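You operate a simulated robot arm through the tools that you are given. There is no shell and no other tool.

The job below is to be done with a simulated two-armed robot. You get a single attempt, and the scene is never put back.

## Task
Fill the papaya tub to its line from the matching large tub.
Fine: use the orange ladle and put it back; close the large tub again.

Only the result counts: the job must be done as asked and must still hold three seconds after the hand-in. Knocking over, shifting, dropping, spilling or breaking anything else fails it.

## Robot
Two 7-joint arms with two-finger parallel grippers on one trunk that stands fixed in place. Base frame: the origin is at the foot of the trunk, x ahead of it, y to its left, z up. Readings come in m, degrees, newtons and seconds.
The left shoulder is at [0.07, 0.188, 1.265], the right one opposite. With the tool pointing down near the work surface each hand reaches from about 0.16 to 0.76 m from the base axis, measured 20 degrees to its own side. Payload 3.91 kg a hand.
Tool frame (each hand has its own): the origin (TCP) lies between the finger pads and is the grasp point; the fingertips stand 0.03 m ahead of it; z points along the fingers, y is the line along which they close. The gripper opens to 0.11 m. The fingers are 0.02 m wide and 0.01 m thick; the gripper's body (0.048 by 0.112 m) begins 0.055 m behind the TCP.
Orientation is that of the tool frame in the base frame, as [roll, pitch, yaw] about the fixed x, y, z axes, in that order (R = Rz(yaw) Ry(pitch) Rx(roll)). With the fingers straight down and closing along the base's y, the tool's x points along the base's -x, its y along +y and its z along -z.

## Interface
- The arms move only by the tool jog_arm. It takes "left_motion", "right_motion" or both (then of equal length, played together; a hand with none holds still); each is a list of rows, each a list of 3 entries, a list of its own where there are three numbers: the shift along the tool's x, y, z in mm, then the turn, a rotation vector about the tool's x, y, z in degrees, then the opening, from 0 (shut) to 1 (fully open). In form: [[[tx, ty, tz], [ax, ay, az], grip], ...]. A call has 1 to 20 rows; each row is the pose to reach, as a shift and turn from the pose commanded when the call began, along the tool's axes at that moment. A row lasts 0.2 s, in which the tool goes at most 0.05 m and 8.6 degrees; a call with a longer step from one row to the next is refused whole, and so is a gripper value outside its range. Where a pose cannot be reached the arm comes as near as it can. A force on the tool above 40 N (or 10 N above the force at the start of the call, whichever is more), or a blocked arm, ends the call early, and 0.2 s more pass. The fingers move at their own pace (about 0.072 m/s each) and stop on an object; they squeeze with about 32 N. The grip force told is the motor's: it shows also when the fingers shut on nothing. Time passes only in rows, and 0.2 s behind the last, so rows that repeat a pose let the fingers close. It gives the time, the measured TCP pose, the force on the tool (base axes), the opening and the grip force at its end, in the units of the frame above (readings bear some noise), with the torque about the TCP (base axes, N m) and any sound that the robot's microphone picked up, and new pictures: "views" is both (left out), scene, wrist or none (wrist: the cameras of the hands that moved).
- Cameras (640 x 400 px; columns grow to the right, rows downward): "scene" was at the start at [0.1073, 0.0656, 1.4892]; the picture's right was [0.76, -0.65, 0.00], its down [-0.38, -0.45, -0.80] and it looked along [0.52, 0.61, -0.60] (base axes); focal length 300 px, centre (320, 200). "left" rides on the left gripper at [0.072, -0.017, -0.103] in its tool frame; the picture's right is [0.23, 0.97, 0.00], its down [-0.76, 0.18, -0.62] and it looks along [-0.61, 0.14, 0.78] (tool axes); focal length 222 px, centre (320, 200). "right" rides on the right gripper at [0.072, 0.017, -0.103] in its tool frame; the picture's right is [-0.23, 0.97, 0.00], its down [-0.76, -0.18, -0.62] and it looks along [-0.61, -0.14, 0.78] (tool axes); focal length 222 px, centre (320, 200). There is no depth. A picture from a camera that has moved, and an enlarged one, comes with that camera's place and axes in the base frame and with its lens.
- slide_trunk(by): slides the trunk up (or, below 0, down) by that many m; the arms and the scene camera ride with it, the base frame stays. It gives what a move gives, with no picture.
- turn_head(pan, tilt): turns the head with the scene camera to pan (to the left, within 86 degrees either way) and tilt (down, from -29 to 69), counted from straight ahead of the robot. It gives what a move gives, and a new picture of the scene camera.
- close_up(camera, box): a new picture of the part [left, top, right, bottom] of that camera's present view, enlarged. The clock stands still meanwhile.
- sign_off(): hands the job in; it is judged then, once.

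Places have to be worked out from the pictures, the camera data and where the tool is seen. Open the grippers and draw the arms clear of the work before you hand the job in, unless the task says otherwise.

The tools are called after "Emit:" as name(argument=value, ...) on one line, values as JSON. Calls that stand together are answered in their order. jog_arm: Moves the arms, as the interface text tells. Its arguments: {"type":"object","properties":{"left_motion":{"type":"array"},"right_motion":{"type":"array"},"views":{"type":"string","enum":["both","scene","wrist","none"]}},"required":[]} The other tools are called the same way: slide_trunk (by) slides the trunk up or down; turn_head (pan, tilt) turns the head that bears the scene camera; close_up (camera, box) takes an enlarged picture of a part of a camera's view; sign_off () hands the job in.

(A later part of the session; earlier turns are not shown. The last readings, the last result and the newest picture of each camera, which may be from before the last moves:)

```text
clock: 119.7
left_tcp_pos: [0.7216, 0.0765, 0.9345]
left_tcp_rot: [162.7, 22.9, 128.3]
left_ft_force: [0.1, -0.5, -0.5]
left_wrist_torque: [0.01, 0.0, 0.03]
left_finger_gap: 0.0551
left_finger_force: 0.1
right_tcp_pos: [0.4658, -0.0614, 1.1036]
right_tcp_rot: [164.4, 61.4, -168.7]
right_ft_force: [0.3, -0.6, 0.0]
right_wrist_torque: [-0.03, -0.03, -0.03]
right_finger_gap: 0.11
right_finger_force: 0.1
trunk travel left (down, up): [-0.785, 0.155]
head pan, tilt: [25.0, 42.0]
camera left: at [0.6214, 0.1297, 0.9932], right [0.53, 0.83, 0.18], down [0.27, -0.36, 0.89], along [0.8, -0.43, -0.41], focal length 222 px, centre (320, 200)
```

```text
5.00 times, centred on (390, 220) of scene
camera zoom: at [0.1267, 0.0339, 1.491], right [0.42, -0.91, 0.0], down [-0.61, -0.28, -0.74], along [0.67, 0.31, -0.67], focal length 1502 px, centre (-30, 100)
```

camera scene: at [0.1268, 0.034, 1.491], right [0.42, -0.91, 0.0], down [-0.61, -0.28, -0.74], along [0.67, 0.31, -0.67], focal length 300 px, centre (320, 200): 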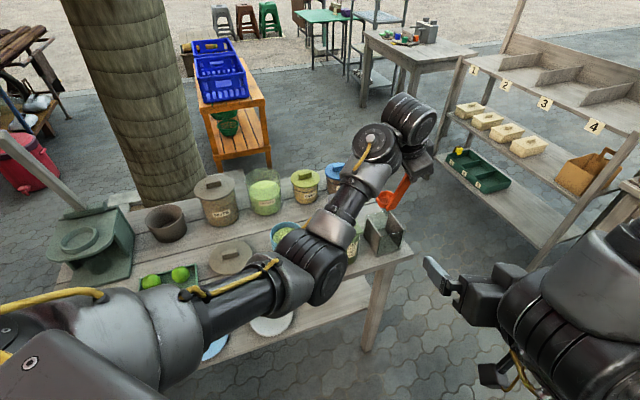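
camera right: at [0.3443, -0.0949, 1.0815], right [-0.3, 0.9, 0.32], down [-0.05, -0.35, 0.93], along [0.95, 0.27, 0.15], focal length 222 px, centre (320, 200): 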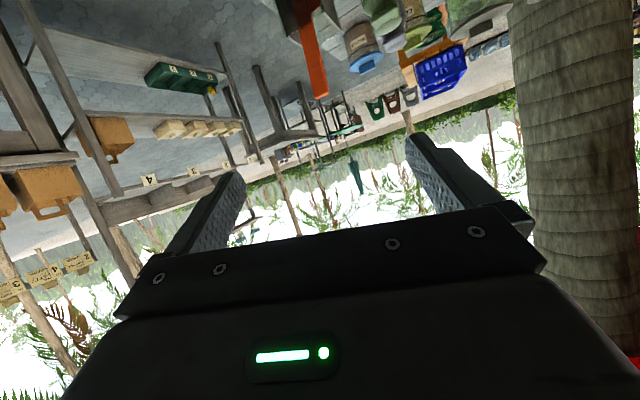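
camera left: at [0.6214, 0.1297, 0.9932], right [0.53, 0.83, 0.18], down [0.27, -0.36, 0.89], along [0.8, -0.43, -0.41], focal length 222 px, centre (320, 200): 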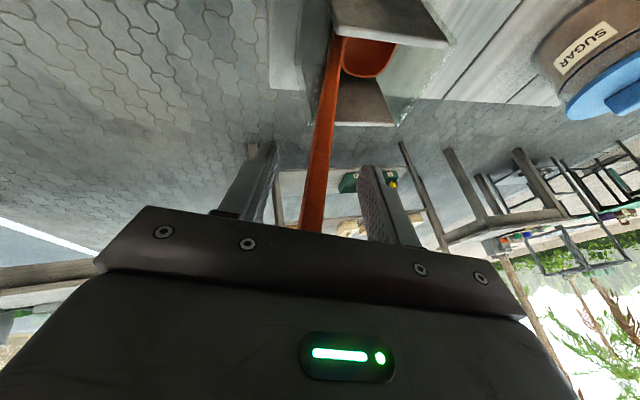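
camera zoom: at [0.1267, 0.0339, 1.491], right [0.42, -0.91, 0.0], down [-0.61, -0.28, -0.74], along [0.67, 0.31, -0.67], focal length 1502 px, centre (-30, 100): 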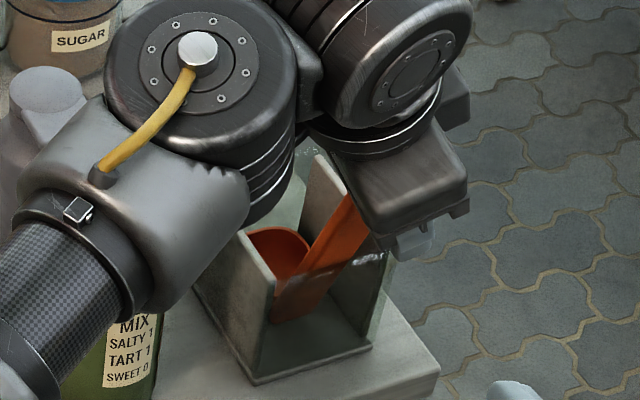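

The ladle stands in its holder and settled against the front glass, clear of both fingers. I'll back the hand out along the same line I came in on.

Emit:
jog_arm(left_motion=[[[8, 0, -7], [0, 0, 0], 0.55], [[15, 0, -13], [0, 0, 0], 0.55], [[30, 0, -26], [0, 0, 0], 0.55], [[46, 0, -40], [0, 0, 0], 0.55], [[61, 0, -53], [0, 0, 0], 0.55]], views="both")

Emit:
close_up(camera="left", box=[200, 0, 480, 240])

Emit:
close_up(camera="scene", box=[340, 170, 440, 260])

```text
clock: 120.9
left_tcp_pos: [0.6629, 0.1272, 0.9581]
left_tcp_rot: [162.5, 22.9, 128.3]
left_ft_force: [-0.5, 0.1, 0.0]
left_wrist_torque: [0.0, -0.01, -0.01]
left_finger_gap: 0.0606
left_finger_force: 0.1
right_tcp_pos: [0.4655, -0.0619, 1.105]
right_tcp_rot: [164.5, 61.3, -168.7]
right_ft_force: [0.0, 0.0, -0.1]
right_wrist_torque: [-0.01, -0.02, 0.02]
right_finger_gap: 0.11
right_finger_force: 0.2
trunk travel left (down, up): [-0.785, 0.155]
head pan, tilt: [25.0, 42.0]
camera scene: at [0.1263, 0.0341, 1.4911], right [0.42, -0.91, 0.0], down [-0.61, -0.28, -0.74], along [0.67, 0.31, -0.67], focal length 300 px, centre (320, 200)
camera left: at [0.5621, 0.1791, 1.0161], right [0.53, 0.83, 0.18], down [0.26, -0.36, 0.89], along [0.8, -0.43, -0.41], focal length 222 px, centre (320, 200)
```

scene: 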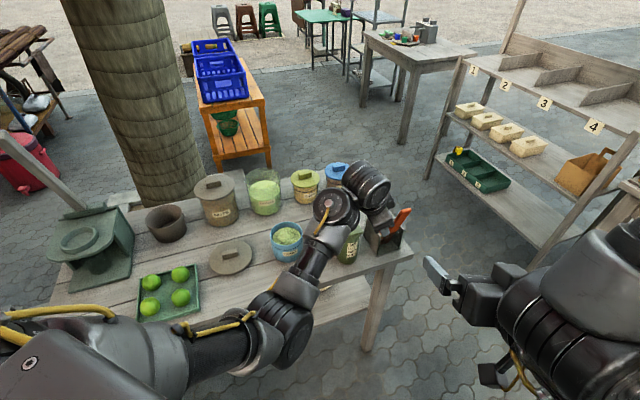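
left: 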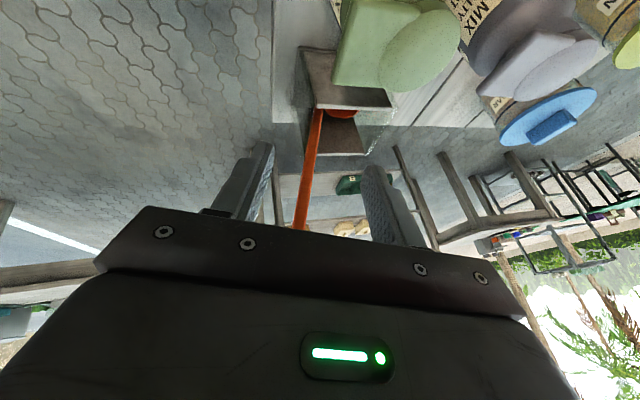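

```text
1.67 times, centred on (340, 120) of left
camera zoom: at [0.5621, 0.1791, 1.0161], right [0.53, 0.83, 0.18], down [0.26, -0.36, 0.89], along [0.8, -0.43, -0.41], focal length 370 px, centre (287, 333)
```

zoom: 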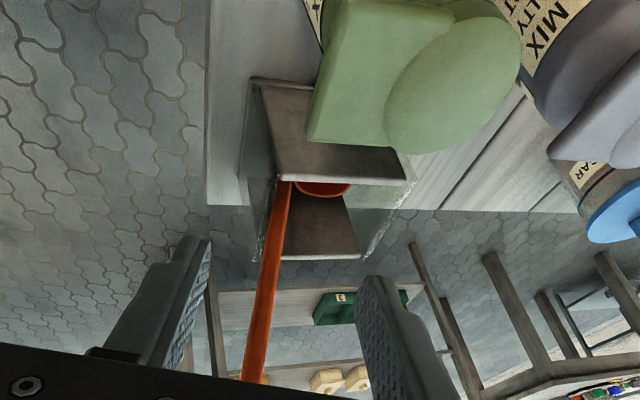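

```text
4.44 times, centred on (390, 215) of scene
camera zoom: at [0.1263, 0.0341, 1.4911], right [0.42, -0.91, 0.0], down [-0.61, -0.28, -0.74], along [0.67, 0.31, -0.67], focal length 1335 px, centre (9, 133)
```

zoom: 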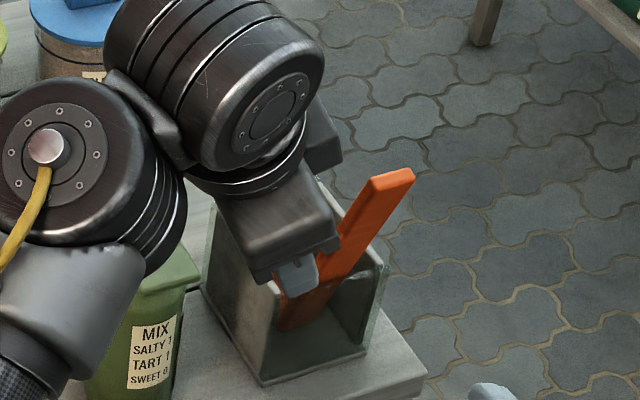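

The ladle is back in its holder, resting like at the start. I'll raise the trunk 10 cm to lift the hand clear of the bottles, then swing toward the middle at an extended reach.

Emit:
slide_trunk(by=0.1)

Emit:
jog_arm(left_motion=[[[17, 24, -5], [-0.3, 0.7, -4.5], 0.8], [[35, 47, -10], [-0.6, 1.4, -9], 0.8], [[52, 71, -15], [-0.9, 2, -13.6], 0.8], [[70, 94, -20], [-1.2, 2.7, -18.1], 0.8], [[87, 118, -25], [-1.5, 3.4, -22.6], 0.8], [[105, 142, -31], [-1.8, 4.1, -27.1], 0.8], [[122, 165, -36], [-2.1, 4.8, -31.6], 0.8], [[140, 189, -41], [-2.4, 5.4, -36.2], 0.8], [[157, 212, -46], [-2.7, 6.1, -40.7], 0.8], [[175, 236, -51], [-3, 6.8, -45.2], 0.8]], views="both")

Emit:
close_up(camera="scene", box=[320, 200, 430, 300])

```text
clock: 122.2
left_tcp_pos: [0.6645, 0.1263, 1.057]
left_tcp_rot: [162.7, 22.9, 128.3]
left_ft_force: [0.6, -0.1, -0.7]
left_wrist_torque: [-0.01, 0.01, 0.01]
left_finger_gap: 0.0604
left_finger_force: 0.0
right_tcp_pos: [0.466, -0.0622, 1.2033]
right_tcp_rot: [164.5, 61.5, -168.7]
right_ft_force: [-0.2, 0.2, 0.7]
right_wrist_torque: [0.02, -0.01, -0.02]
right_finger_gap: 0.1098
right_finger_force: 0.0
trunk travel left (down, up): [-0.885, 0.055]
head pan, tilt: [25.0, 42.0]
```

```text
clock: 124.4
left_tcp_pos: [0.7008, 0.4227, 1.1005]
left_tcp_rot: [-179.8, 23.1, 178.1]
left_ft_force: [0.0, 0.3, 0.2]
left_wrist_torque: [0.01, 0.02, -0.02]
left_finger_gap: 0.0878
left_finger_force: 0.1
right_tcp_pos: [0.4662, -0.0608, 1.2042]
right_tcp_rot: [164.5, 61.2, -168.6]
right_ft_force: [-0.3, -0.9, 0.2]
right_wrist_torque: [-0.02, 0.01, -0.01]
right_finger_gap: 0.1101
right_finger_force: 0.2
trunk travel left (down, up): [-0.885, 0.055]
head pan, tilt: [25.0, 42.0]
camera scene: at [0.1268, 0.0354, 1.591], right [0.42, -0.91, 0.0], down [-0.61, -0.28, -0.74], along [0.67, 0.31, -0.67], focal length 300 px, centre (320, 200)
camera left: at [0.5922, 0.41, 1.1676], right [-0.18, 0.98, -0.09], down [0.46, 0.17, 0.87], along [0.87, 0.11, -0.48], focal length 222 px, centre (320, 200)
```

scene: 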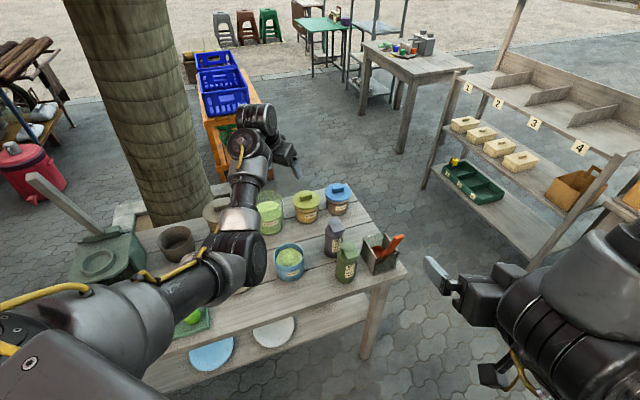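
left: 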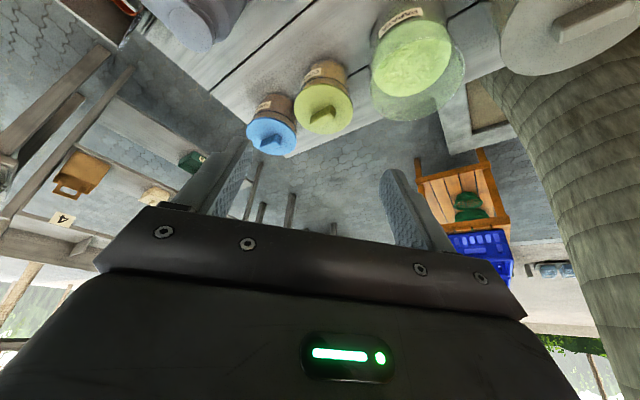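

```text
4.00 times, centred on (375, 250) of scene
camera zoom: at [0.1268, 0.0354, 1.591], right [0.42, -0.91, 0.0], down [-0.61, -0.28, -0.74], along [0.67, 0.31, -0.67], focal length 1202 px, centre (100, 0)
```

zoom: 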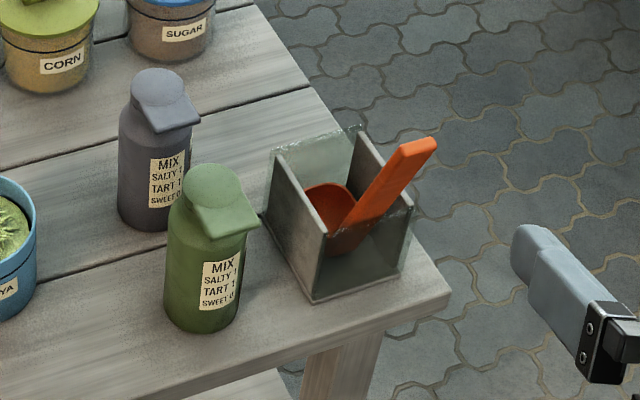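

The ladle stands just as it did at the start. Next I'll re-orient the left tool to az ≈ 42°, 45° slant, as it was when it handled the lid.

Emit:
jog_arm(left_motion=[[[7, 8, 0], [-3.5, -3, -5.2], 0.8], [[13, 16, 0], [-7.1, -5.9, -10.5], 0.8], [[20, 24, 1], [-10.6, -8.9, -15.7], 0.8], [[27, 32, 1], [-14.1, -11.9, -20.9], 0.8], [[34, 40, 1], [-17.6, -14.9, -26.1], 0.8], [[40, 48, 2], [-21.2, -17.8, -31.4], 0.8], [[47, 56, 2], [-24.7, -20.8, -36.6], 0.8]], views="both")

Emit:
turn_head(pan=45, tilt=42)

```text
clock: 126.0
left_tcp_pos: [0.6604, 0.4769, 1.0798]
left_tcp_rot: [-179.9, 45.0, -137.8]
left_ft_force: [-0.3, 0.3, -0.2]
left_wrist_torque: [0.01, 0.02, -0.03]
left_finger_gap: 0.0879
left_finger_force: 0.0
right_tcp_pos: [0.4664, -0.0613, 1.2028]
right_tcp_rot: [164.5, 61.4, -168.7]
right_ft_force: [-0.2, 0.2, -0.4]
right_wrist_torque: [0.01, 0.03, 0.03]
right_finger_gap: 0.1099
right_finger_force: 0.1
trunk travel left (down, up): [-0.885, 0.055]
head pan, tilt: [25.0, 42.0]
camera scene: at [0.1264, 0.0348, 1.591], right [0.42, -0.91, 0.0], down [-0.61, -0.28, -0.74], along [0.67, 0.31, -0.67], focal length 300 px, centre (320, 200)
camera left: at [0.5786, 0.3819, 1.1014], right [-0.77, 0.61, -0.16], down [-0.05, 0.2, 0.98], along [0.63, 0.76, -0.13], focal length 222 px, centre (320, 200)
```

scene: 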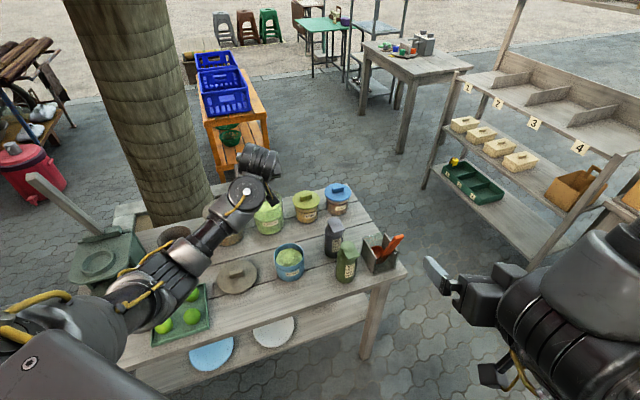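
left: 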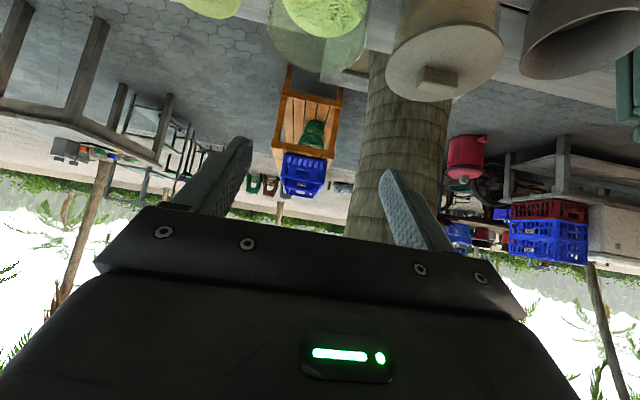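

```text
clock: 126.9
left_tcp_pos: [0.6614, 0.4768, 1.0786]
left_tcp_rot: [180.0, 44.9, -138.1]
left_ft_force: [-0.2, -0.2, -0.7]
left_wrist_torque: [0.0, 0.02, 0.01]
left_finger_gap: 0.0879
left_finger_force: 0.0
right_tcp_pos: [0.4672, -0.0616, 1.2042]
right_tcp_rot: [164.4, 61.5, -168.6]
right_ft_force: [-0.5, -0.8, 0.6]
right_wrist_torque: [0.01, 0.03, 0.02]
right_finger_gap: 0.1101
right_finger_force: 0.0
trunk travel left (down, up): [-0.885, 0.055]
head pan, tilt: [45.0, 42.0]
camera scene: at [0.1102, 0.0577, 1.591], right [0.71, -0.71, 0.0], down [-0.47, -0.47, -0.74], along [0.53, 0.53, -0.67], focal length 300 px, centre (320, 200)
```

scene: 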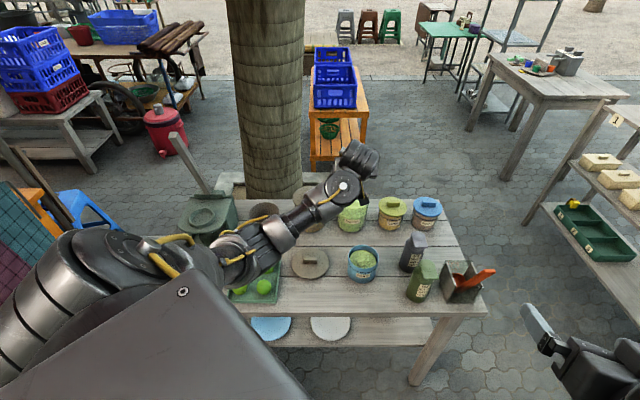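

Good posture. The lid is visible on the table, so I'll zoom in on it to locate its knob.

Emit:
close_up(camera="scene", box=[275, 230, 355, 290])

Emit:
close_up(camera="scene", box=[320, 185, 390, 240])

```text
6.67 times, centred on (315, 260) of scene
camera zoom: at [0.1102, 0.0577, 1.591], right [0.71, -0.71, 0.0], down [-0.47, -0.47, -0.74], along [0.53, 0.53, -0.67], focal length 2003 px, centre (353, -200)
```

zoom: 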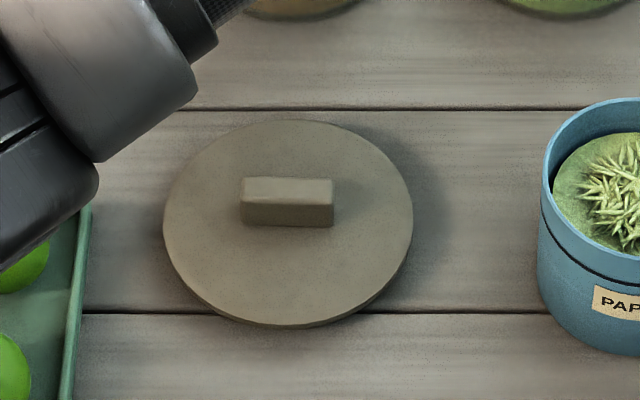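

```text
7.27 times, centred on (355, 212) of scene
camera zoom: at [0.1102, 0.0577, 1.591], right [0.71, -0.71, 0.0], down [-0.47, -0.47, -0.74], along [0.53, 0.53, -0.67], focal length 2185 px, centre (66, 109)
```

zoom: 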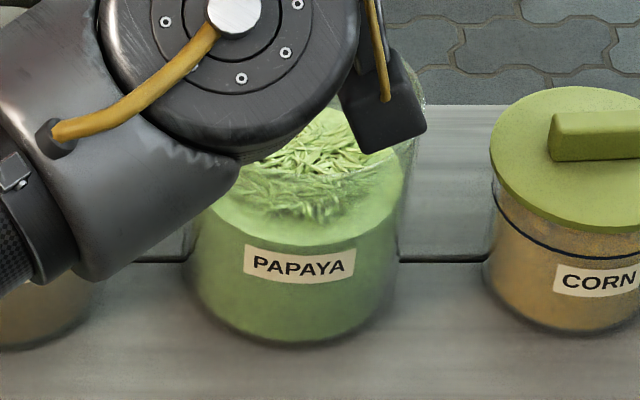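

The knob's centre is at ≈(0.516, 0.509), with its bar along the table's long side. I'll move to a point up-slope of it.

Emit:
jog_arm(left_motion=[[[24, 16, -4], [-0.3, 0, -0.3], 0.8], [[49, 32, -9], [-0.6, 0, -0.6], 0.8], [[73, 48, -13], [-0.9, 0, -0.9], 0.8], [[98, 64, -18], [-1.2, 0, -1.2], 0.8], [[122, 80, -22], [-1.5, 0, -1.5], 0.8], [[147, 96, -27], [-1.8, 0, -1.8], 0.8], [[171, 112, -31], [-2.1, 0, -2.1], 0.8]], views="both")

```text
clock: 128.5
left_tcp_pos: [0.4756, 0.4651, 0.9793]
left_tcp_rot: [-179.9, 44.8, -135.1]
left_ft_force: [-0.1, 0.6, -0.5]
left_wrist_torque: [-0.01, -0.01, -0.04]
left_finger_gap: 0.0882
left_finger_force: 0.0
right_tcp_pos: [0.4665, -0.0612, 1.2036]
right_tcp_rot: [164.5, 61.4, -168.7]
right_ft_force: [-0.6, -0.3, -0.3]
right_wrist_torque: [0.0, -0.01, -0.01]
right_finger_gap: 0.1099
right_finger_force: 0.1
trunk travel left (down, up): [-0.885, 0.055]
head pan, tilt: [45.0, 42.0]
camera scene: at [0.109, 0.0586, 1.5911], right [0.71, -0.71, 0.0], down [-0.47, -0.47, -0.74], along [0.53, 0.53, -0.67], focal length 300 px, centre (320, 200)
camera left: at [0.4, 0.3662, 1.0017], right [-0.8, 0.57, -0.16], down [-0.05, 0.2, 0.98], along [0.59, 0.79, -0.13], focal length 222 px, centre (320, 200)
```

scene: 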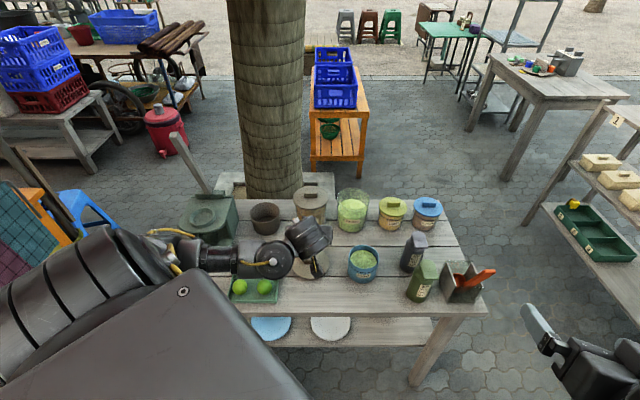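
left: 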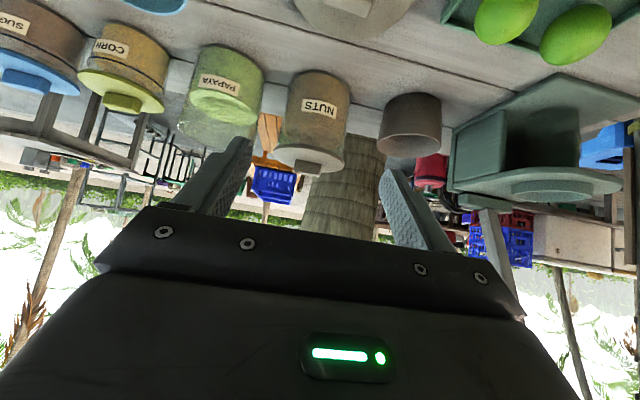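

I'll lower to just up-slope of the knob and check alignment.

Emit:
jog_arm(left_motion=[[[22, 1, 19], [0, 0, 0], 0.8], [[44, 1, 38], [0, 0, 0], 0.8], [[65, 2, 57], [0, 0, 0], 0.8], [[87, 2.5, 76], [0, 0, 0], 0.8]], views="both")

Emit:
close_up(camera="left", box=[180, 40, 480, 228])

```text
clock: 129.5
left_tcp_pos: [0.4717, 0.4618, 0.8651]
left_tcp_rot: [-179.9, 44.8, -134.9]
left_ft_force: [0.4, -0.3, -0.1]
left_wrist_torque: [-0.01, -0.01, -0.01]
left_finger_gap: 0.0879
left_finger_force: 0.0
right_tcp_pos: [0.4664, -0.0621, 1.2042]
right_tcp_rot: [164.4, 61.4, -168.7]
right_ft_force: [-0.1, 0.4, -0.1]
right_wrist_torque: [0.04, 0.0, 0.02]
right_finger_gap: 0.11
right_finger_force: 0.0
trunk travel left (down, up): [-0.885, 0.055]
head pan, tilt: [45.0, 42.0]
camera scene: at [0.11, 0.0576, 1.5911], right [0.71, -0.71, 0.0], down [-0.47, -0.47, -0.74], along [0.53, 0.53, -0.67], focal length 300 px, centre (320, 200)
camera left: at [0.396, 0.3616, 0.8859], right [-0.8, 0.58, -0.16], down [-0.06, 0.2, 0.98], along [0.59, 0.79, -0.13], focal length 222 px, centre (320, 200)
```

scene: 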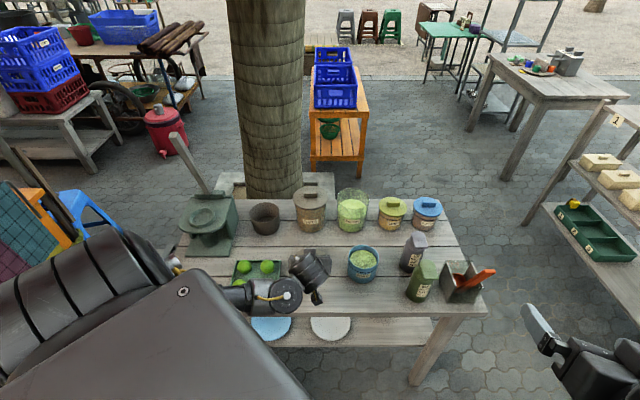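
left: 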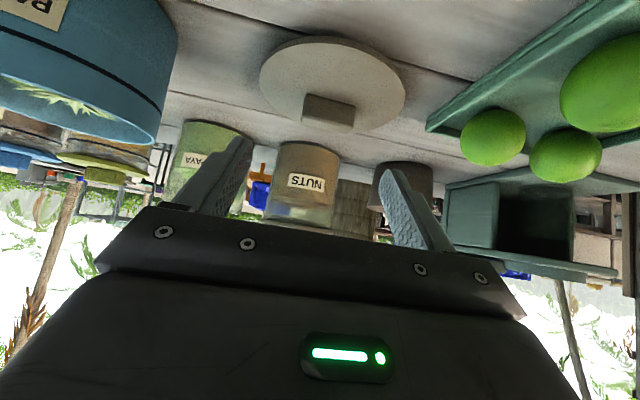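

```text
2.13 times, centred on (330, 134) of left
camera zoom: at [0.396, 0.3616, 0.8859], right [-0.8, 0.58, -0.16], down [-0.06, 0.2, 0.98], along [0.59, 0.79, -0.13], focal length 473 px, centre (299, 340)
```

zoom: 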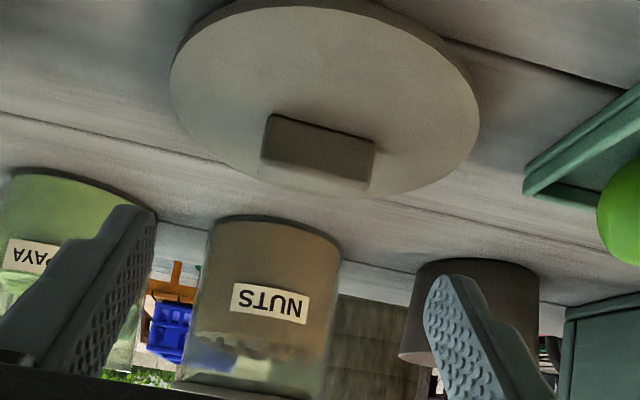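

The knob is ahead and about 5 mm to one side. I'll advance with that correction, stopping a little short to check for contact.

Emit:
jog_arm(left_motion=[[[2, 3, 25], [0, 0, 0], 0.8], [[4, 5.5, 50], [0, 0, 0], 0.8], [[4.5, 5.5, 66], [0, 0, 0], 0.8], [[4, 5.5, 75], [0, 0, 0], 0.8]], views="wrist")

Emit:
close_up(camera="left", box=[180, 40, 480, 228])

```text
clock: 130.5
left_tcp_pos: [0.503, 0.4994, 0.8081]
left_tcp_rot: [179.9, 44.7, -135.1]
left_ft_force: [-0.8, -0.5, 0.6]
left_wrist_torque: [0.01, -0.03, -0.02]
left_finger_gap: 0.088
left_finger_force: 0.1
right_tcp_pos: [0.4663, -0.0611, 1.2034]
right_tcp_rot: [164.4, 61.5, -168.7]
right_ft_force: [-0.3, -0.6, 0.2]
right_wrist_torque: [-0.02, 0.0, 0.01]
right_finger_gap: 0.11
right_finger_force: 0.1
trunk travel left (down, up): [-0.885, 0.055]
head pan, tilt: [45.0, 42.0]
camera left: at [0.4261, 0.4004, 0.8309], right [-0.8, 0.58, -0.16], down [-0.05, 0.2, 0.98], along [0.59, 0.79, -0.13], focal length 222 px, centre (320, 200)
```

left: 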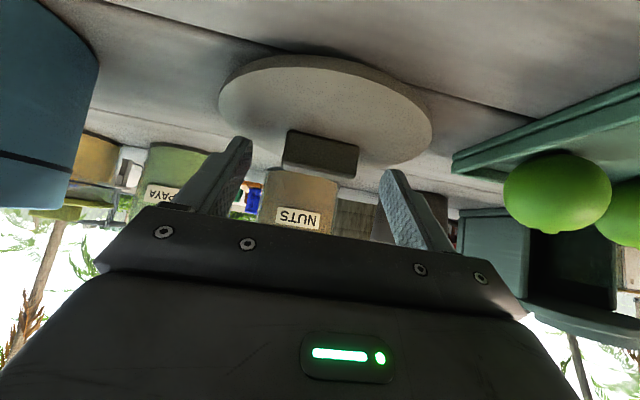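

```text
2.13 times, centred on (330, 134) of left
camera zoom: at [0.4261, 0.4004, 0.8309], right [-0.8, 0.58, -0.16], down [-0.05, 0.2, 0.98], along [0.59, 0.79, -0.13], focal length 473 px, centre (299, 340)
```

zoom: 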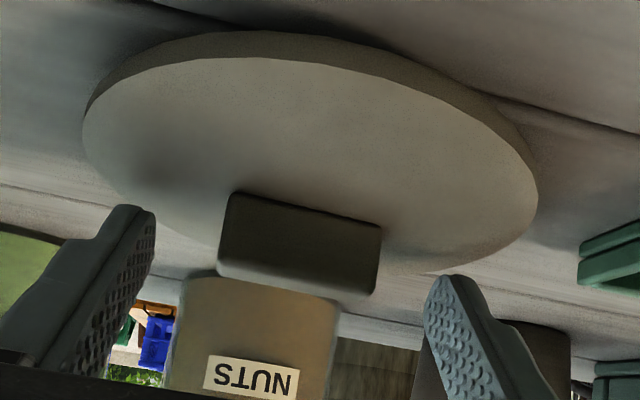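

The knob sits between the fingertips just as it did at the first grasp, with no contact force. I'll close the gripper.

Emit:
jog_arm(left_motion=[[[0.5, 0, 1.5], [0, 0, 0], 0.5], [[0.5, 0, 1.5], [0, 0, 0], 0.3], [[0.5, 0, 1.5], [0, 0, 0], 0], [[0.5, 0, 1.5], [0, 0, 0], 0], [[0.5, 0, 1.5], [0, 0, 0], 0]], views="wrist")

Emit:
close_up(camera="left", box=[200, 90, 440, 240])

```text
clock: 131.7
left_tcp_pos: [0.5025, 0.4994, 0.8078]
left_tcp_rot: [180.0, 44.7, -135.1]
left_ft_force: [0.5, -1.7, 0.7]
left_wrist_torque: [-0.05, -0.08, -0.03]
left_finger_gap: 0.045
left_finger_force: 32.4
right_tcp_pos: [0.466, -0.0621, 1.2043]
right_tcp_rot: [164.4, 61.3, -168.6]
right_ft_force: [-1.1, -0.6, -0.2]
right_wrist_torque: [0.0, 0.0, 0.02]
right_finger_gap: 0.1101
right_finger_force: 0.1
trunk travel left (down, up): [-0.885, 0.055]
head pan, tilt: [45.0, 42.0]
camera left: at [0.4266, 0.4006, 0.83], right [-0.8, 0.58, -0.16], down [-0.05, 0.2, 0.98], along [0.6, 0.79, -0.13], focal length 222 px, centre (320, 200)
```

left: 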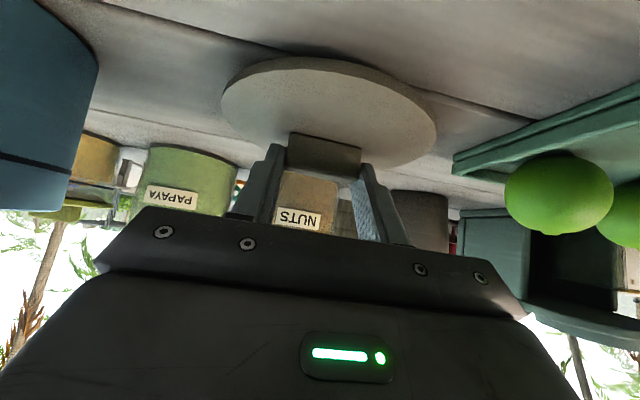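

```text
2.67 times, centred on (320, 165) of left
camera zoom: at [0.4266, 0.4006, 0.83], right [-0.8, 0.58, -0.16], down [-0.05, 0.2, 0.98], along [0.6, 0.79, -0.13], focal length 592 px, centre (320, 293)
```

zoom: 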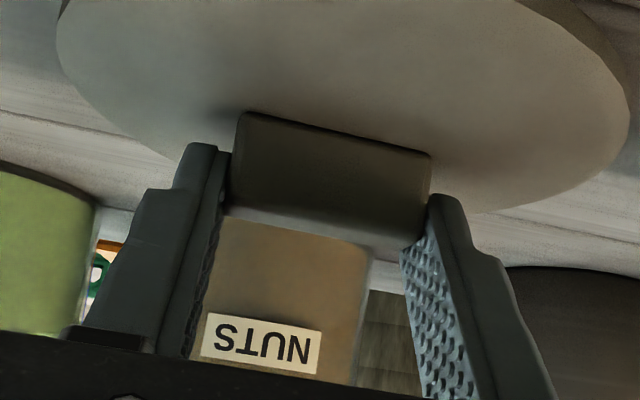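

The lid is gripped with the same geometry as before. I'll lift it straight up, slowly at first.

Emit:
jog_arm(left_motion=[[[-5, 0, -5], [0, 0, 0], 0], [[-14, 0, -14], [0, 0, 0], 0], [[-35, 0, -35], [0, 0, 0], 0], [[-60, 0, -60], [0, 0, 0], 0], [[-85, 0, -86], [0, 0, 0], 0], [[-110, 0, -111], [0, 0, 0], 0], [[-135, 0, -136], [0, 0, 0], 0]], views="both")

```text
clock: 133.3
left_tcp_pos: [0.5038, 0.499, 0.9989]
left_tcp_rot: [-179.9, 44.7, -135.0]
left_ft_force: [0.4, 0.8, -0.3]
left_wrist_torque: [-0.01, -0.01, -0.01]
left_finger_gap: 0.0447
left_finger_force: 31.4
right_tcp_pos: [0.4666, -0.061, 1.2025]
right_tcp_rot: [164.5, 61.4, -168.7]
right_ft_force: [0.0, -0.2, -0.1]
right_wrist_torque: [0.02, 0.01, -0.02]
right_finger_gap: 0.1101
right_finger_force: 0.1
trunk travel left (down, up): [-0.885, 0.055]
head pan, tilt: [45.0, 42.0]
camera scene: at [0.1101, 0.0587, 1.5909], right [0.71, -0.71, 0.0], down [-0.47, -0.47, -0.74], along [0.53, 0.53, -0.67], focal length 300 px, centre (320, 200)
camera left: at [0.4276, 0.4005, 1.0209], right [-0.8, 0.58, -0.16], down [-0.05, 0.2, 0.98], along [0.59, 0.79, -0.13], focal length 222 px, centre (320, 200)
```

scene: 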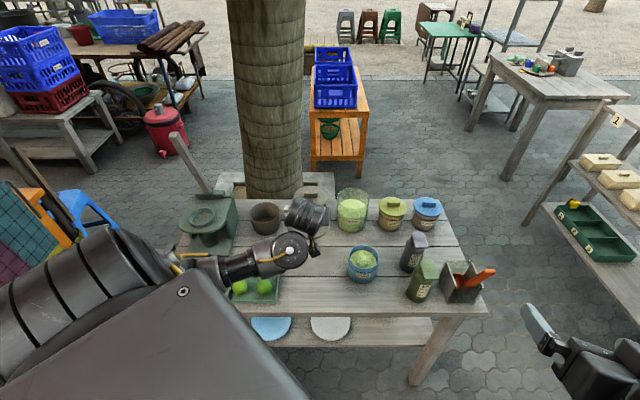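
left: 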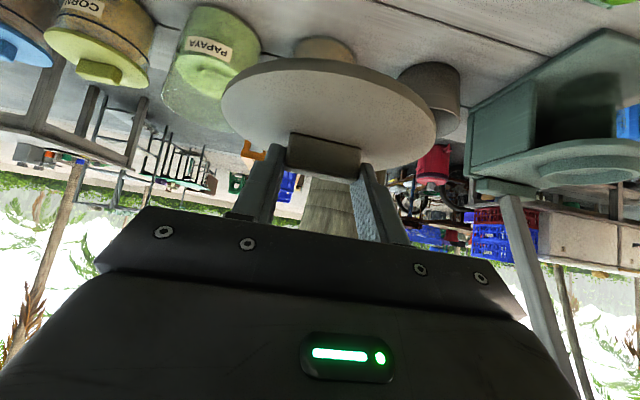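

The lid is lifted. Now I'll carry it over to above the large papaya tub.

Emit:
jog_arm(left_motion=[[[-18, -18, 17], [0, 0, 0], 0], [[-36, -37, 35], [0, 0, 0], 0], [[-54, -55, 52], [0, 0, 0], 0], [[-72, -74, 70], [0, 0, 0], 0], [[-91, -92, 87], [0, 0, 0], 0], [[-109, -111, 104], [0, 0, 0], 0], [[-127, -130, 122], [0, 0, 0], 0], [[-145, -148, 139], [0, 0, 0], 0]], views="both")

Emit:
close_up(camera="scene", box=[310, 140, 420, 240])

Emit:
close_up(camera="left", box=[180, 0, 480, 188])

```text
clock: 135.1
left_tcp_pos: [0.7498, 0.5356, 1.0026]
left_tcp_rot: [179.9, 44.8, -135.1]
left_ft_force: [0.1, 0.3, -0.7]
left_wrist_torque: [-0.01, 0.02, 0.01]
left_finger_gap: 0.0448
left_finger_force: 31.9
right_tcp_pos: [0.4677, -0.0615, 1.2026]
right_tcp_rot: [164.3, 61.3, -168.8]
right_ft_force: [0.3, -0.5, 0.2]
right_wrist_torque: [0.02, 0.03, -0.03]
right_finger_gap: 0.1099
right_finger_force: 0.1
trunk travel left (down, up): [-0.885, 0.055]
head pan, tilt: [45.0, 42.0]
camera scene: at [0.1117, 0.0574, 1.5909], right [0.71, -0.71, 0.0], down [-0.47, -0.47, -0.74], along [0.52, 0.53, -0.67], focal length 300 px, centre (320, 200)
camera left: at [0.6729, 0.437, 1.0243], right [-0.8, 0.58, -0.16], down [-0.05, 0.2, 0.98], along [0.6, 0.79, -0.13], focal length 222 px, centre (320, 200)
```

scene: 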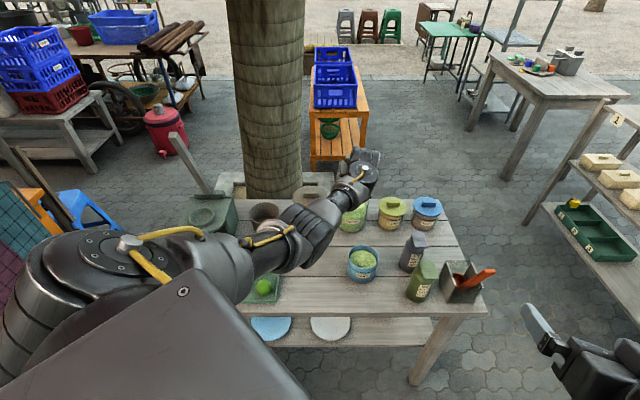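
left: 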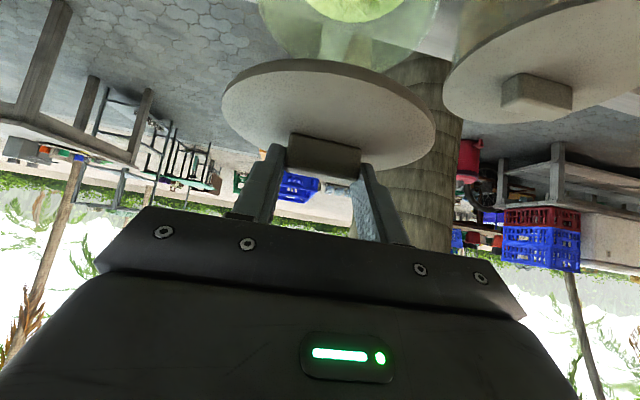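

```text
4.00 times, centred on (365, 190) of scene
camera zoom: at [0.1117, 0.0574, 1.5909], right [0.71, -0.71, 0.0], down [-0.47, -0.47, -0.74], along [0.52, 0.53, -0.67], focal length 1202 px, centre (140, 240)
```

zoom: 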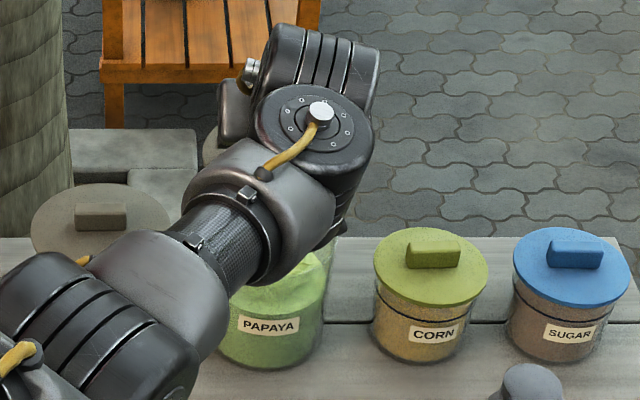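

```text
2.13 times, centred on (330, 94) of left
camera zoom: at [0.6729, 0.437, 1.0243], right [-0.8, 0.58, -0.16], down [-0.05, 0.2, 0.98], along [0.6, 0.79, -0.13], focal length 473 px, centre (299, 426)
```

zoom: 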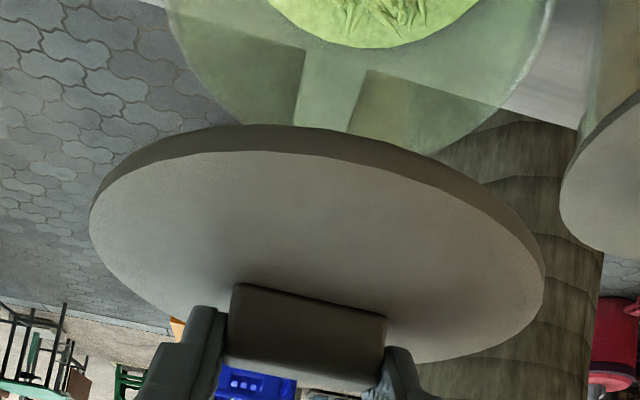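

The lid is back over the tub at the same hand position as when it was lifted off, and the tub's rim appears in the expected place. I'll lower it 65 mm, then continue slowly.

Emit:
jog_arm(left_motion=[[[11, 0, 11], [0, 0, 0], 0], [[23, 0, 23], [0, 0, 0], 0], [[35, 0, 35], [0, 0, 0], 0], [[42, 0, 42], [0, 0, 0], 0], [[46, 0, 46], [0, 0, 0], 0]], views="wrist")

Emit:
close_up(camera="left", box=[180, 0, 480, 188])

```text
clock: 136.3
left_tcp_pos: [0.7494, 0.5362, 0.9379]
left_tcp_rot: [-180.0, 44.8, -135.1]
left_ft_force: [0.1, 0.3, 0.4]
left_wrist_torque: [-0.01, 0.01, 0.01]
left_finger_gap: 0.0449
left_finger_force: 32.3
right_tcp_pos: [0.4663, -0.0607, 1.2035]
right_tcp_rot: [164.4, 61.4, -168.6]
right_ft_force: [-0.2, -1.0, 0.3]
right_wrist_torque: [0.02, -0.03, 0.01]
right_finger_gap: 0.1099
right_finger_force: 0.0
trunk travel left (down, up): [-0.885, 0.055]
head pan, tilt: [45.0, 42.0]
camera left: at [0.6729, 0.4367, 0.9592], right [-0.8, 0.58, -0.16], down [-0.05, 0.2, 0.98], along [0.59, 0.79, -0.13], focal length 222 px, centre (320, 200)
```

left: 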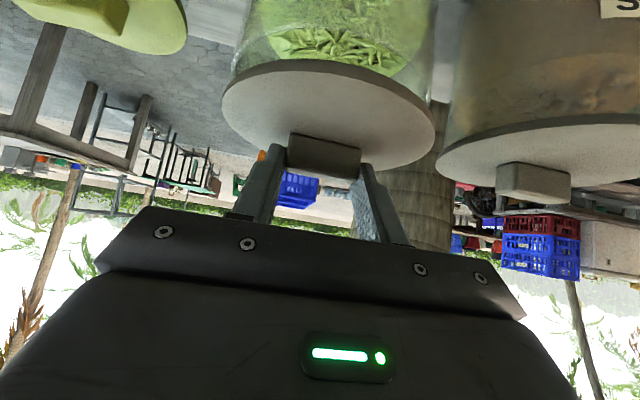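

```text
2.13 times, centred on (330, 94) of left
camera zoom: at [0.6729, 0.4367, 0.9592], right [-0.8, 0.58, -0.16], down [-0.05, 0.2, 0.98], along [0.59, 0.79, -0.13], focal length 473 px, centre (299, 426)
```

zoom: 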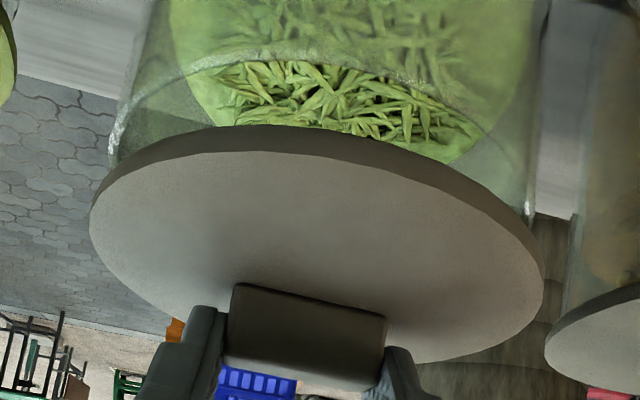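

Lateral alignment looks right (within ~2 mm). I'll lower in 3 mm steps until it seats.

Emit:
jog_arm(left_motion=[[[2.1, 0, 2.1], [0, 0, 0], 0], [[4.2, 0, 4.2], [0, 0, 0], 0], [[6.3, 0, 6.3], [0, 0, 0], 0]], views="wrist")

```text
clock: 137.1
left_tcp_pos: [0.7492, 0.5367, 0.9292]
left_tcp_rot: [-180.0, 44.8, -135.1]
left_ft_force: [0.8, 0.2, -0.6]
left_wrist_torque: [0.0, -0.01, 0.02]
left_finger_gap: 0.0449
left_finger_force: 32.0
right_tcp_pos: [0.4655, -0.0621, 1.203]
right_tcp_rot: [164.3, 61.5, -168.6]
right_ft_force: [1.1, 0.2, -0.1]
right_wrist_torque: [0.0, 0.0, 0.01]
right_finger_gap: 0.1097
right_finger_force: 0.0
trunk travel left (down, up): [-0.885, 0.055]
head pan, tilt: [45.0, 42.0]
camera left: at [0.6732, 0.4375, 0.9505], right [-0.8, 0.58, -0.16], down [-0.05, 0.2, 0.98], along [0.6, 0.79, -0.13], focal length 222 px, centre (320, 200)
```

left: 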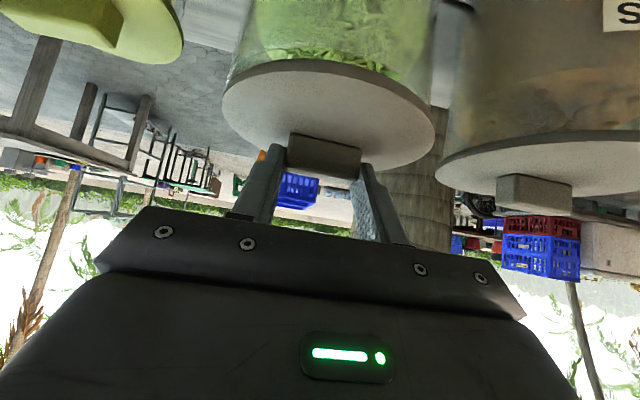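

Emit:
jog_arm(left_motion=[[[1.4, 0, 1.4], [0, 0, 0], 0], [[2.8, 0, 2.8], [0, 0, 0], 0]], views="none")

Emit:
close_up(camera="left", box=[180, 0, 480, 188])

```text
clock: 137.7
left_tcp_pos: [0.7497, 0.5363, 0.9252]
left_tcp_rot: [180.0, 44.9, -135.1]
left_ft_force: [-0.6, -2.0, 2.6]
left_wrist_torque: [0.04, -0.05, 0.04]
left_finger_gap: 0.0447
left_finger_force: 32.2
right_tcp_pos: [0.4644, -0.0608, 1.203]
right_tcp_rot: [164.4, 61.3, -168.7]
right_ft_force: [0.2, 0.7, -1.0]
right_wrist_torque: [0.0, -0.02, 0.03]
right_finger_gap: 0.1101
right_finger_force: 0.1
trunk travel left (down, up): [-0.885, 0.055]
head pan, tilt: [45.0, 42.0]
```

```text
2.13 times, centred on (330, 94) of left
camera zoom: at [0.6729, 0.4374, 0.9474], right [-0.8, 0.58, -0.16], down [-0.06, 0.2, 0.98], along [0.6, 0.79, -0.13], focal length 473 px, centre (299, 426)
```

zoom: 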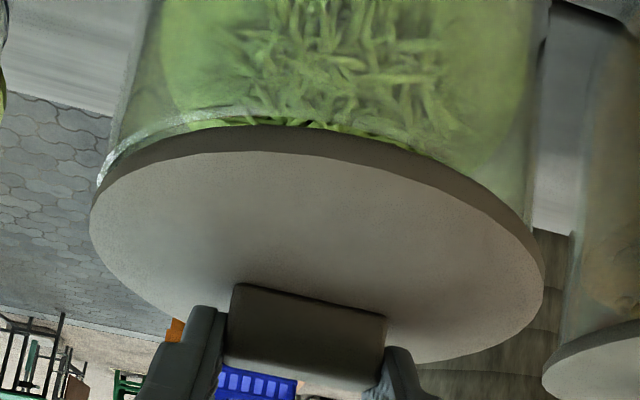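

It's touching lightly (2.6 N). I'll press down a few mm more to seat it, listening for the snap.

Emit:
jog_arm(left_motion=[[[1.4, 0, 1.4], [0, 0, 0], 0], [[2.8, 0, 2.8], [0, 0, 0], 0], [[4.2, 0, 4.2], [0, 0, 0], 0]], views="none")

Emit:
close_up(camera="left", box=[180, 0, 480, 188])

```text
clock: 138.5
left_tcp_pos: [0.7491, 0.5354, 0.9233]
left_tcp_rot: [-179.8, 45.1, -134.9]
left_ft_force: [2.8, 0.7, 16.9]
left_wrist_torque: [-0.22, 0.12, -0.17]
left_finger_gap: 0.0448
left_finger_force: 32.2
right_tcp_pos: [0.464, -0.0639, 1.2047]
right_tcp_rot: [164.1, 61.6, -168.9]
right_ft_force: [0.1, 0.1, 0.1]
right_wrist_torque: [-0.02, -0.02, 0.0]
right_finger_gap: 0.1101
right_finger_force: 0.0
trunk travel left (down, up): [-0.885, 0.055]
head pan, tilt: [45.0, 42.0]
```

```text
2.13 times, centred on (330, 94) of left
camera zoom: at [0.6724, 0.4359, 0.9451], right [-0.8, 0.58, -0.16], down [-0.06, 0.19, 0.98], along [0.6, 0.79, -0.12], focal length 473 px, centre (299, 426)
```

zoom: 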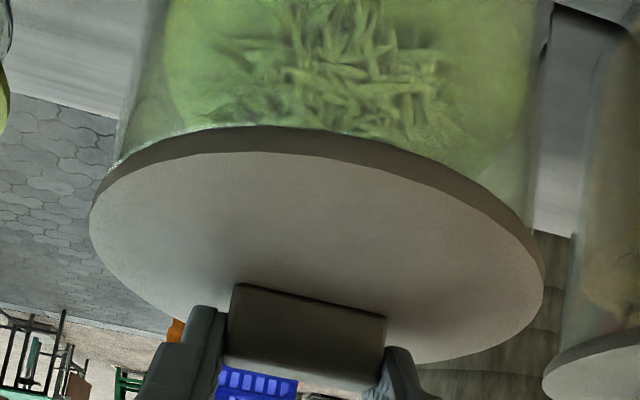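

I'm pressing at 17 N with no snap heard yet. The lid looks concentric and flush, so I'll press a little harder.

Emit:
jog_arm(left_motion=[[[1, 0, 1], [0, 0, 0], 0], [[2.1, 0, 2.1], [0, 0, 0], 0], [[2.1, 0, 2.1], [0, 0, 0], 0]], views="none")

```text
clock: 139.3
left_tcp_pos: [0.7482, 0.5353, 0.9231]
left_tcp_rot: [-179.6, 45.3, -134.9]
left_ft_force: [9.9, 2.7, 28.0]
left_wrist_torque: [-0.14, 0.04, -0.07]
left_finger_gap: 0.0448
left_finger_force: 31.3
right_tcp_pos: [0.4626, -0.0653, 1.2037]
right_tcp_rot: [164.2, 61.4, -168.9]
right_ft_force: [0.9, 0.0, 0.1]
right_wrist_torque: [-0.04, 0.0, -0.02]
right_finger_gap: 0.1101
right_finger_force: 0.1
trunk travel left (down, up): [-0.885, 0.055]
head pan, tilt: [45.0, 42.0]
```

The lid is rigidly seated at the same height as originally (0.923 vs 0.9245). I'll ease the pressure off before opening.

Emit:
jog_arm(left_motion=[[[-1.5, 0, -1.5], [0, 0, 0], 0], [[-3, 0, -3], [0, 0, 0], 0], [[-4, 0, -4], [0, 0, 0], 0]], views="none")

```text
clock: 140.1
left_tcp_pos: [0.748, 0.5346, 0.9226]
left_tcp_rot: [179.9, 44.8, -135.2]
left_ft_force: [4.9, -3.4, 15.1]
left_wrist_torque: [0.36, -0.69, -0.09]
left_finger_gap: 0.0448
left_finger_force: 32.2
right_tcp_pos: [0.463, -0.0638, 1.2039]
right_tcp_rot: [164.2, 61.5, -168.8]
right_ft_force: [-0.2, 0.3, 0.4]
right_wrist_torque: [0.01, -0.02, -0.01]
right_finger_gap: 0.11
right_finger_force: 0.2
trunk travel left (down, up): [-0.885, 0.055]
head pan, tilt: [45.0, 42.0]
```

Emit:
jog_arm(left_motion=[[[-1.2, 0, -1.2], [0, 0, 0], 0], [[-2.4, 0, -2.4], [0, 0, 0], 0], [[-3.2, 0, -3.2], [0, 0, 0], 0]], views="none")

```text
clock: 140.9
left_tcp_pos: [0.7482, 0.5378, 0.9269]
left_tcp_rot: [179.9, 44.6, -135.2]
left_ft_force: [0.2, -3.5, 1.0]
left_wrist_torque: [-0.05, 0.0, -0.03]
left_finger_gap: 0.0445
left_finger_force: 32.2
right_tcp_pos: [0.4645, -0.0619, 1.2041]
right_tcp_rot: [164.3, 61.4, -168.6]
right_ft_force: [0.5, 0.0, -0.1]
right_wrist_torque: [0.03, 0.04, -0.02]
right_finger_gap: 0.1099
right_finger_force: 0.0
trunk travel left (down, up): [-0.885, 0.055]
head pan, tilt: [45.0, 42.0]
```

The hand rose 4 mm and the lid may have come up with it, so I'll lower 3 mm to light contact before opening.

Emit:
jog_arm(left_motion=[[[1.1, 0, 1.1], [0, 0, 0], 0], [[2.1, 0, 2.1], [0, 0, 0], 0]], views="none")

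Emit:
close_up(camera="left", box=[180, 0, 480, 188])

```text
clock: 141.5
left_tcp_pos: [0.7488, 0.5375, 0.9248]
left_tcp_rot: [179.9, 45.1, -135.1]
left_ft_force: [0.0, -1.9, 5.4]
left_wrist_torque: [0.25, 0.02, -0.02]
left_finger_gap: 0.0449
left_finger_force: 32.2
right_tcp_pos: [0.4655, -0.0622, 1.2041]
right_tcp_rot: [164.2, 61.3, -168.9]
right_ft_force: [-0.5, -0.4, 0.7]
right_wrist_torque: [0.01, 0.0, 0.0]
right_finger_gap: 0.11
right_finger_force: 0.0
trunk travel left (down, up): [-0.885, 0.055]
head pan, tilt: [45.0, 42.0]
```

```text
2.13 times, centred on (330, 94) of left
camera zoom: at [0.6724, 0.4374, 0.9466], right [-0.8, 0.58, -0.16], down [-0.06, 0.2, 0.98], along [0.59, 0.79, -0.12], focal length 473 px, centre (299, 426)
```

zoom: 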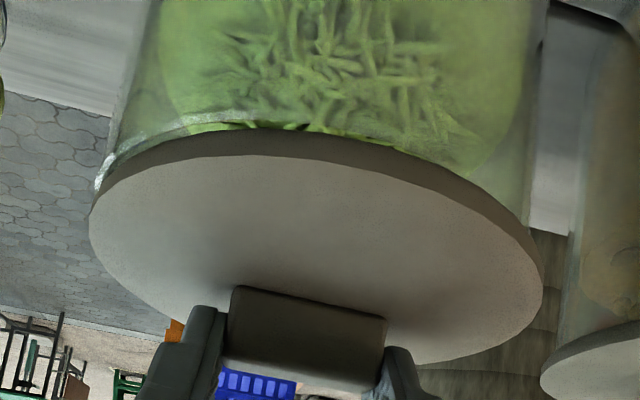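

Light contact (5 N), and the lid is concentric with the tub. I'll open the fingers now.

Emit:
jog_arm(left_motion=[[[0, 0, 0], [0, 0, 0], 0.45], [[0, 0, 0], [0, 0, 0], 0.55], [[0, 0, 0], [0, 0, 0], 0.7], [[0, 0, 0], [0, 0, 0], 0.8], [[0, 0, 0], [0, 0, 0], 0.8]], views="wrist")

Emit:
close_up(camera="left", box=[180, 0, 480, 188])

```text
clock: 142.7
left_tcp_pos: [0.7492, 0.5369, 0.9232]
left_tcp_rot: [-179.9, 44.7, -135.1]
left_ft_force: [-0.9, -0.1, -0.5]
left_wrist_torque: [0.02, -0.01, 0.0]
left_finger_gap: 0.0881
left_finger_force: 0.0
right_tcp_pos: [0.4656, -0.062, 1.2032]
right_tcp_rot: [164.4, 61.3, -168.6]
right_ft_force: [-0.3, 0.2, 0.3]
right_wrist_torque: [-0.03, 0.01, -0.04]
right_finger_gap: 0.11
right_finger_force: 0.0
trunk travel left (down, up): [-0.885, 0.055]
head pan, tilt: [45.0, 42.0]
heard: snap
camera left: at [0.6728, 0.4377, 0.9455], right [-0.8, 0.58, -0.16], down [-0.05, 0.2, 0.98], along [0.59, 0.79, -0.13], focal length 222 px, centre (320, 200)
```

left: 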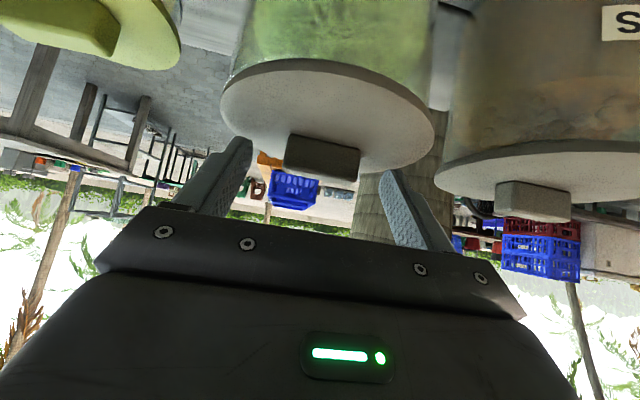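

```text
2.13 times, centred on (330, 94) of left
camera zoom: at [0.6728, 0.4377, 0.9455], right [-0.8, 0.58, -0.16], down [-0.05, 0.2, 0.98], along [0.59, 0.79, -0.13], focal length 473 px, centre (299, 426)
```

zoom: 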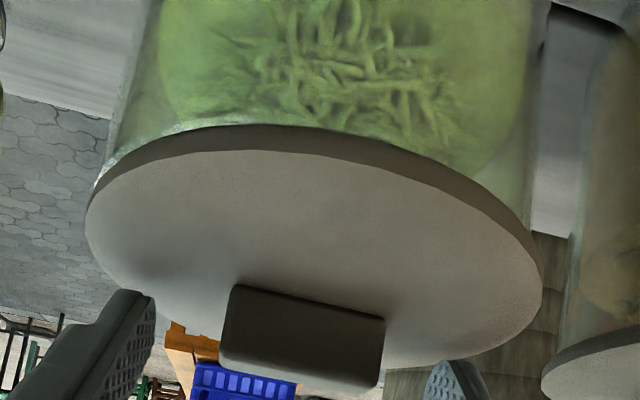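

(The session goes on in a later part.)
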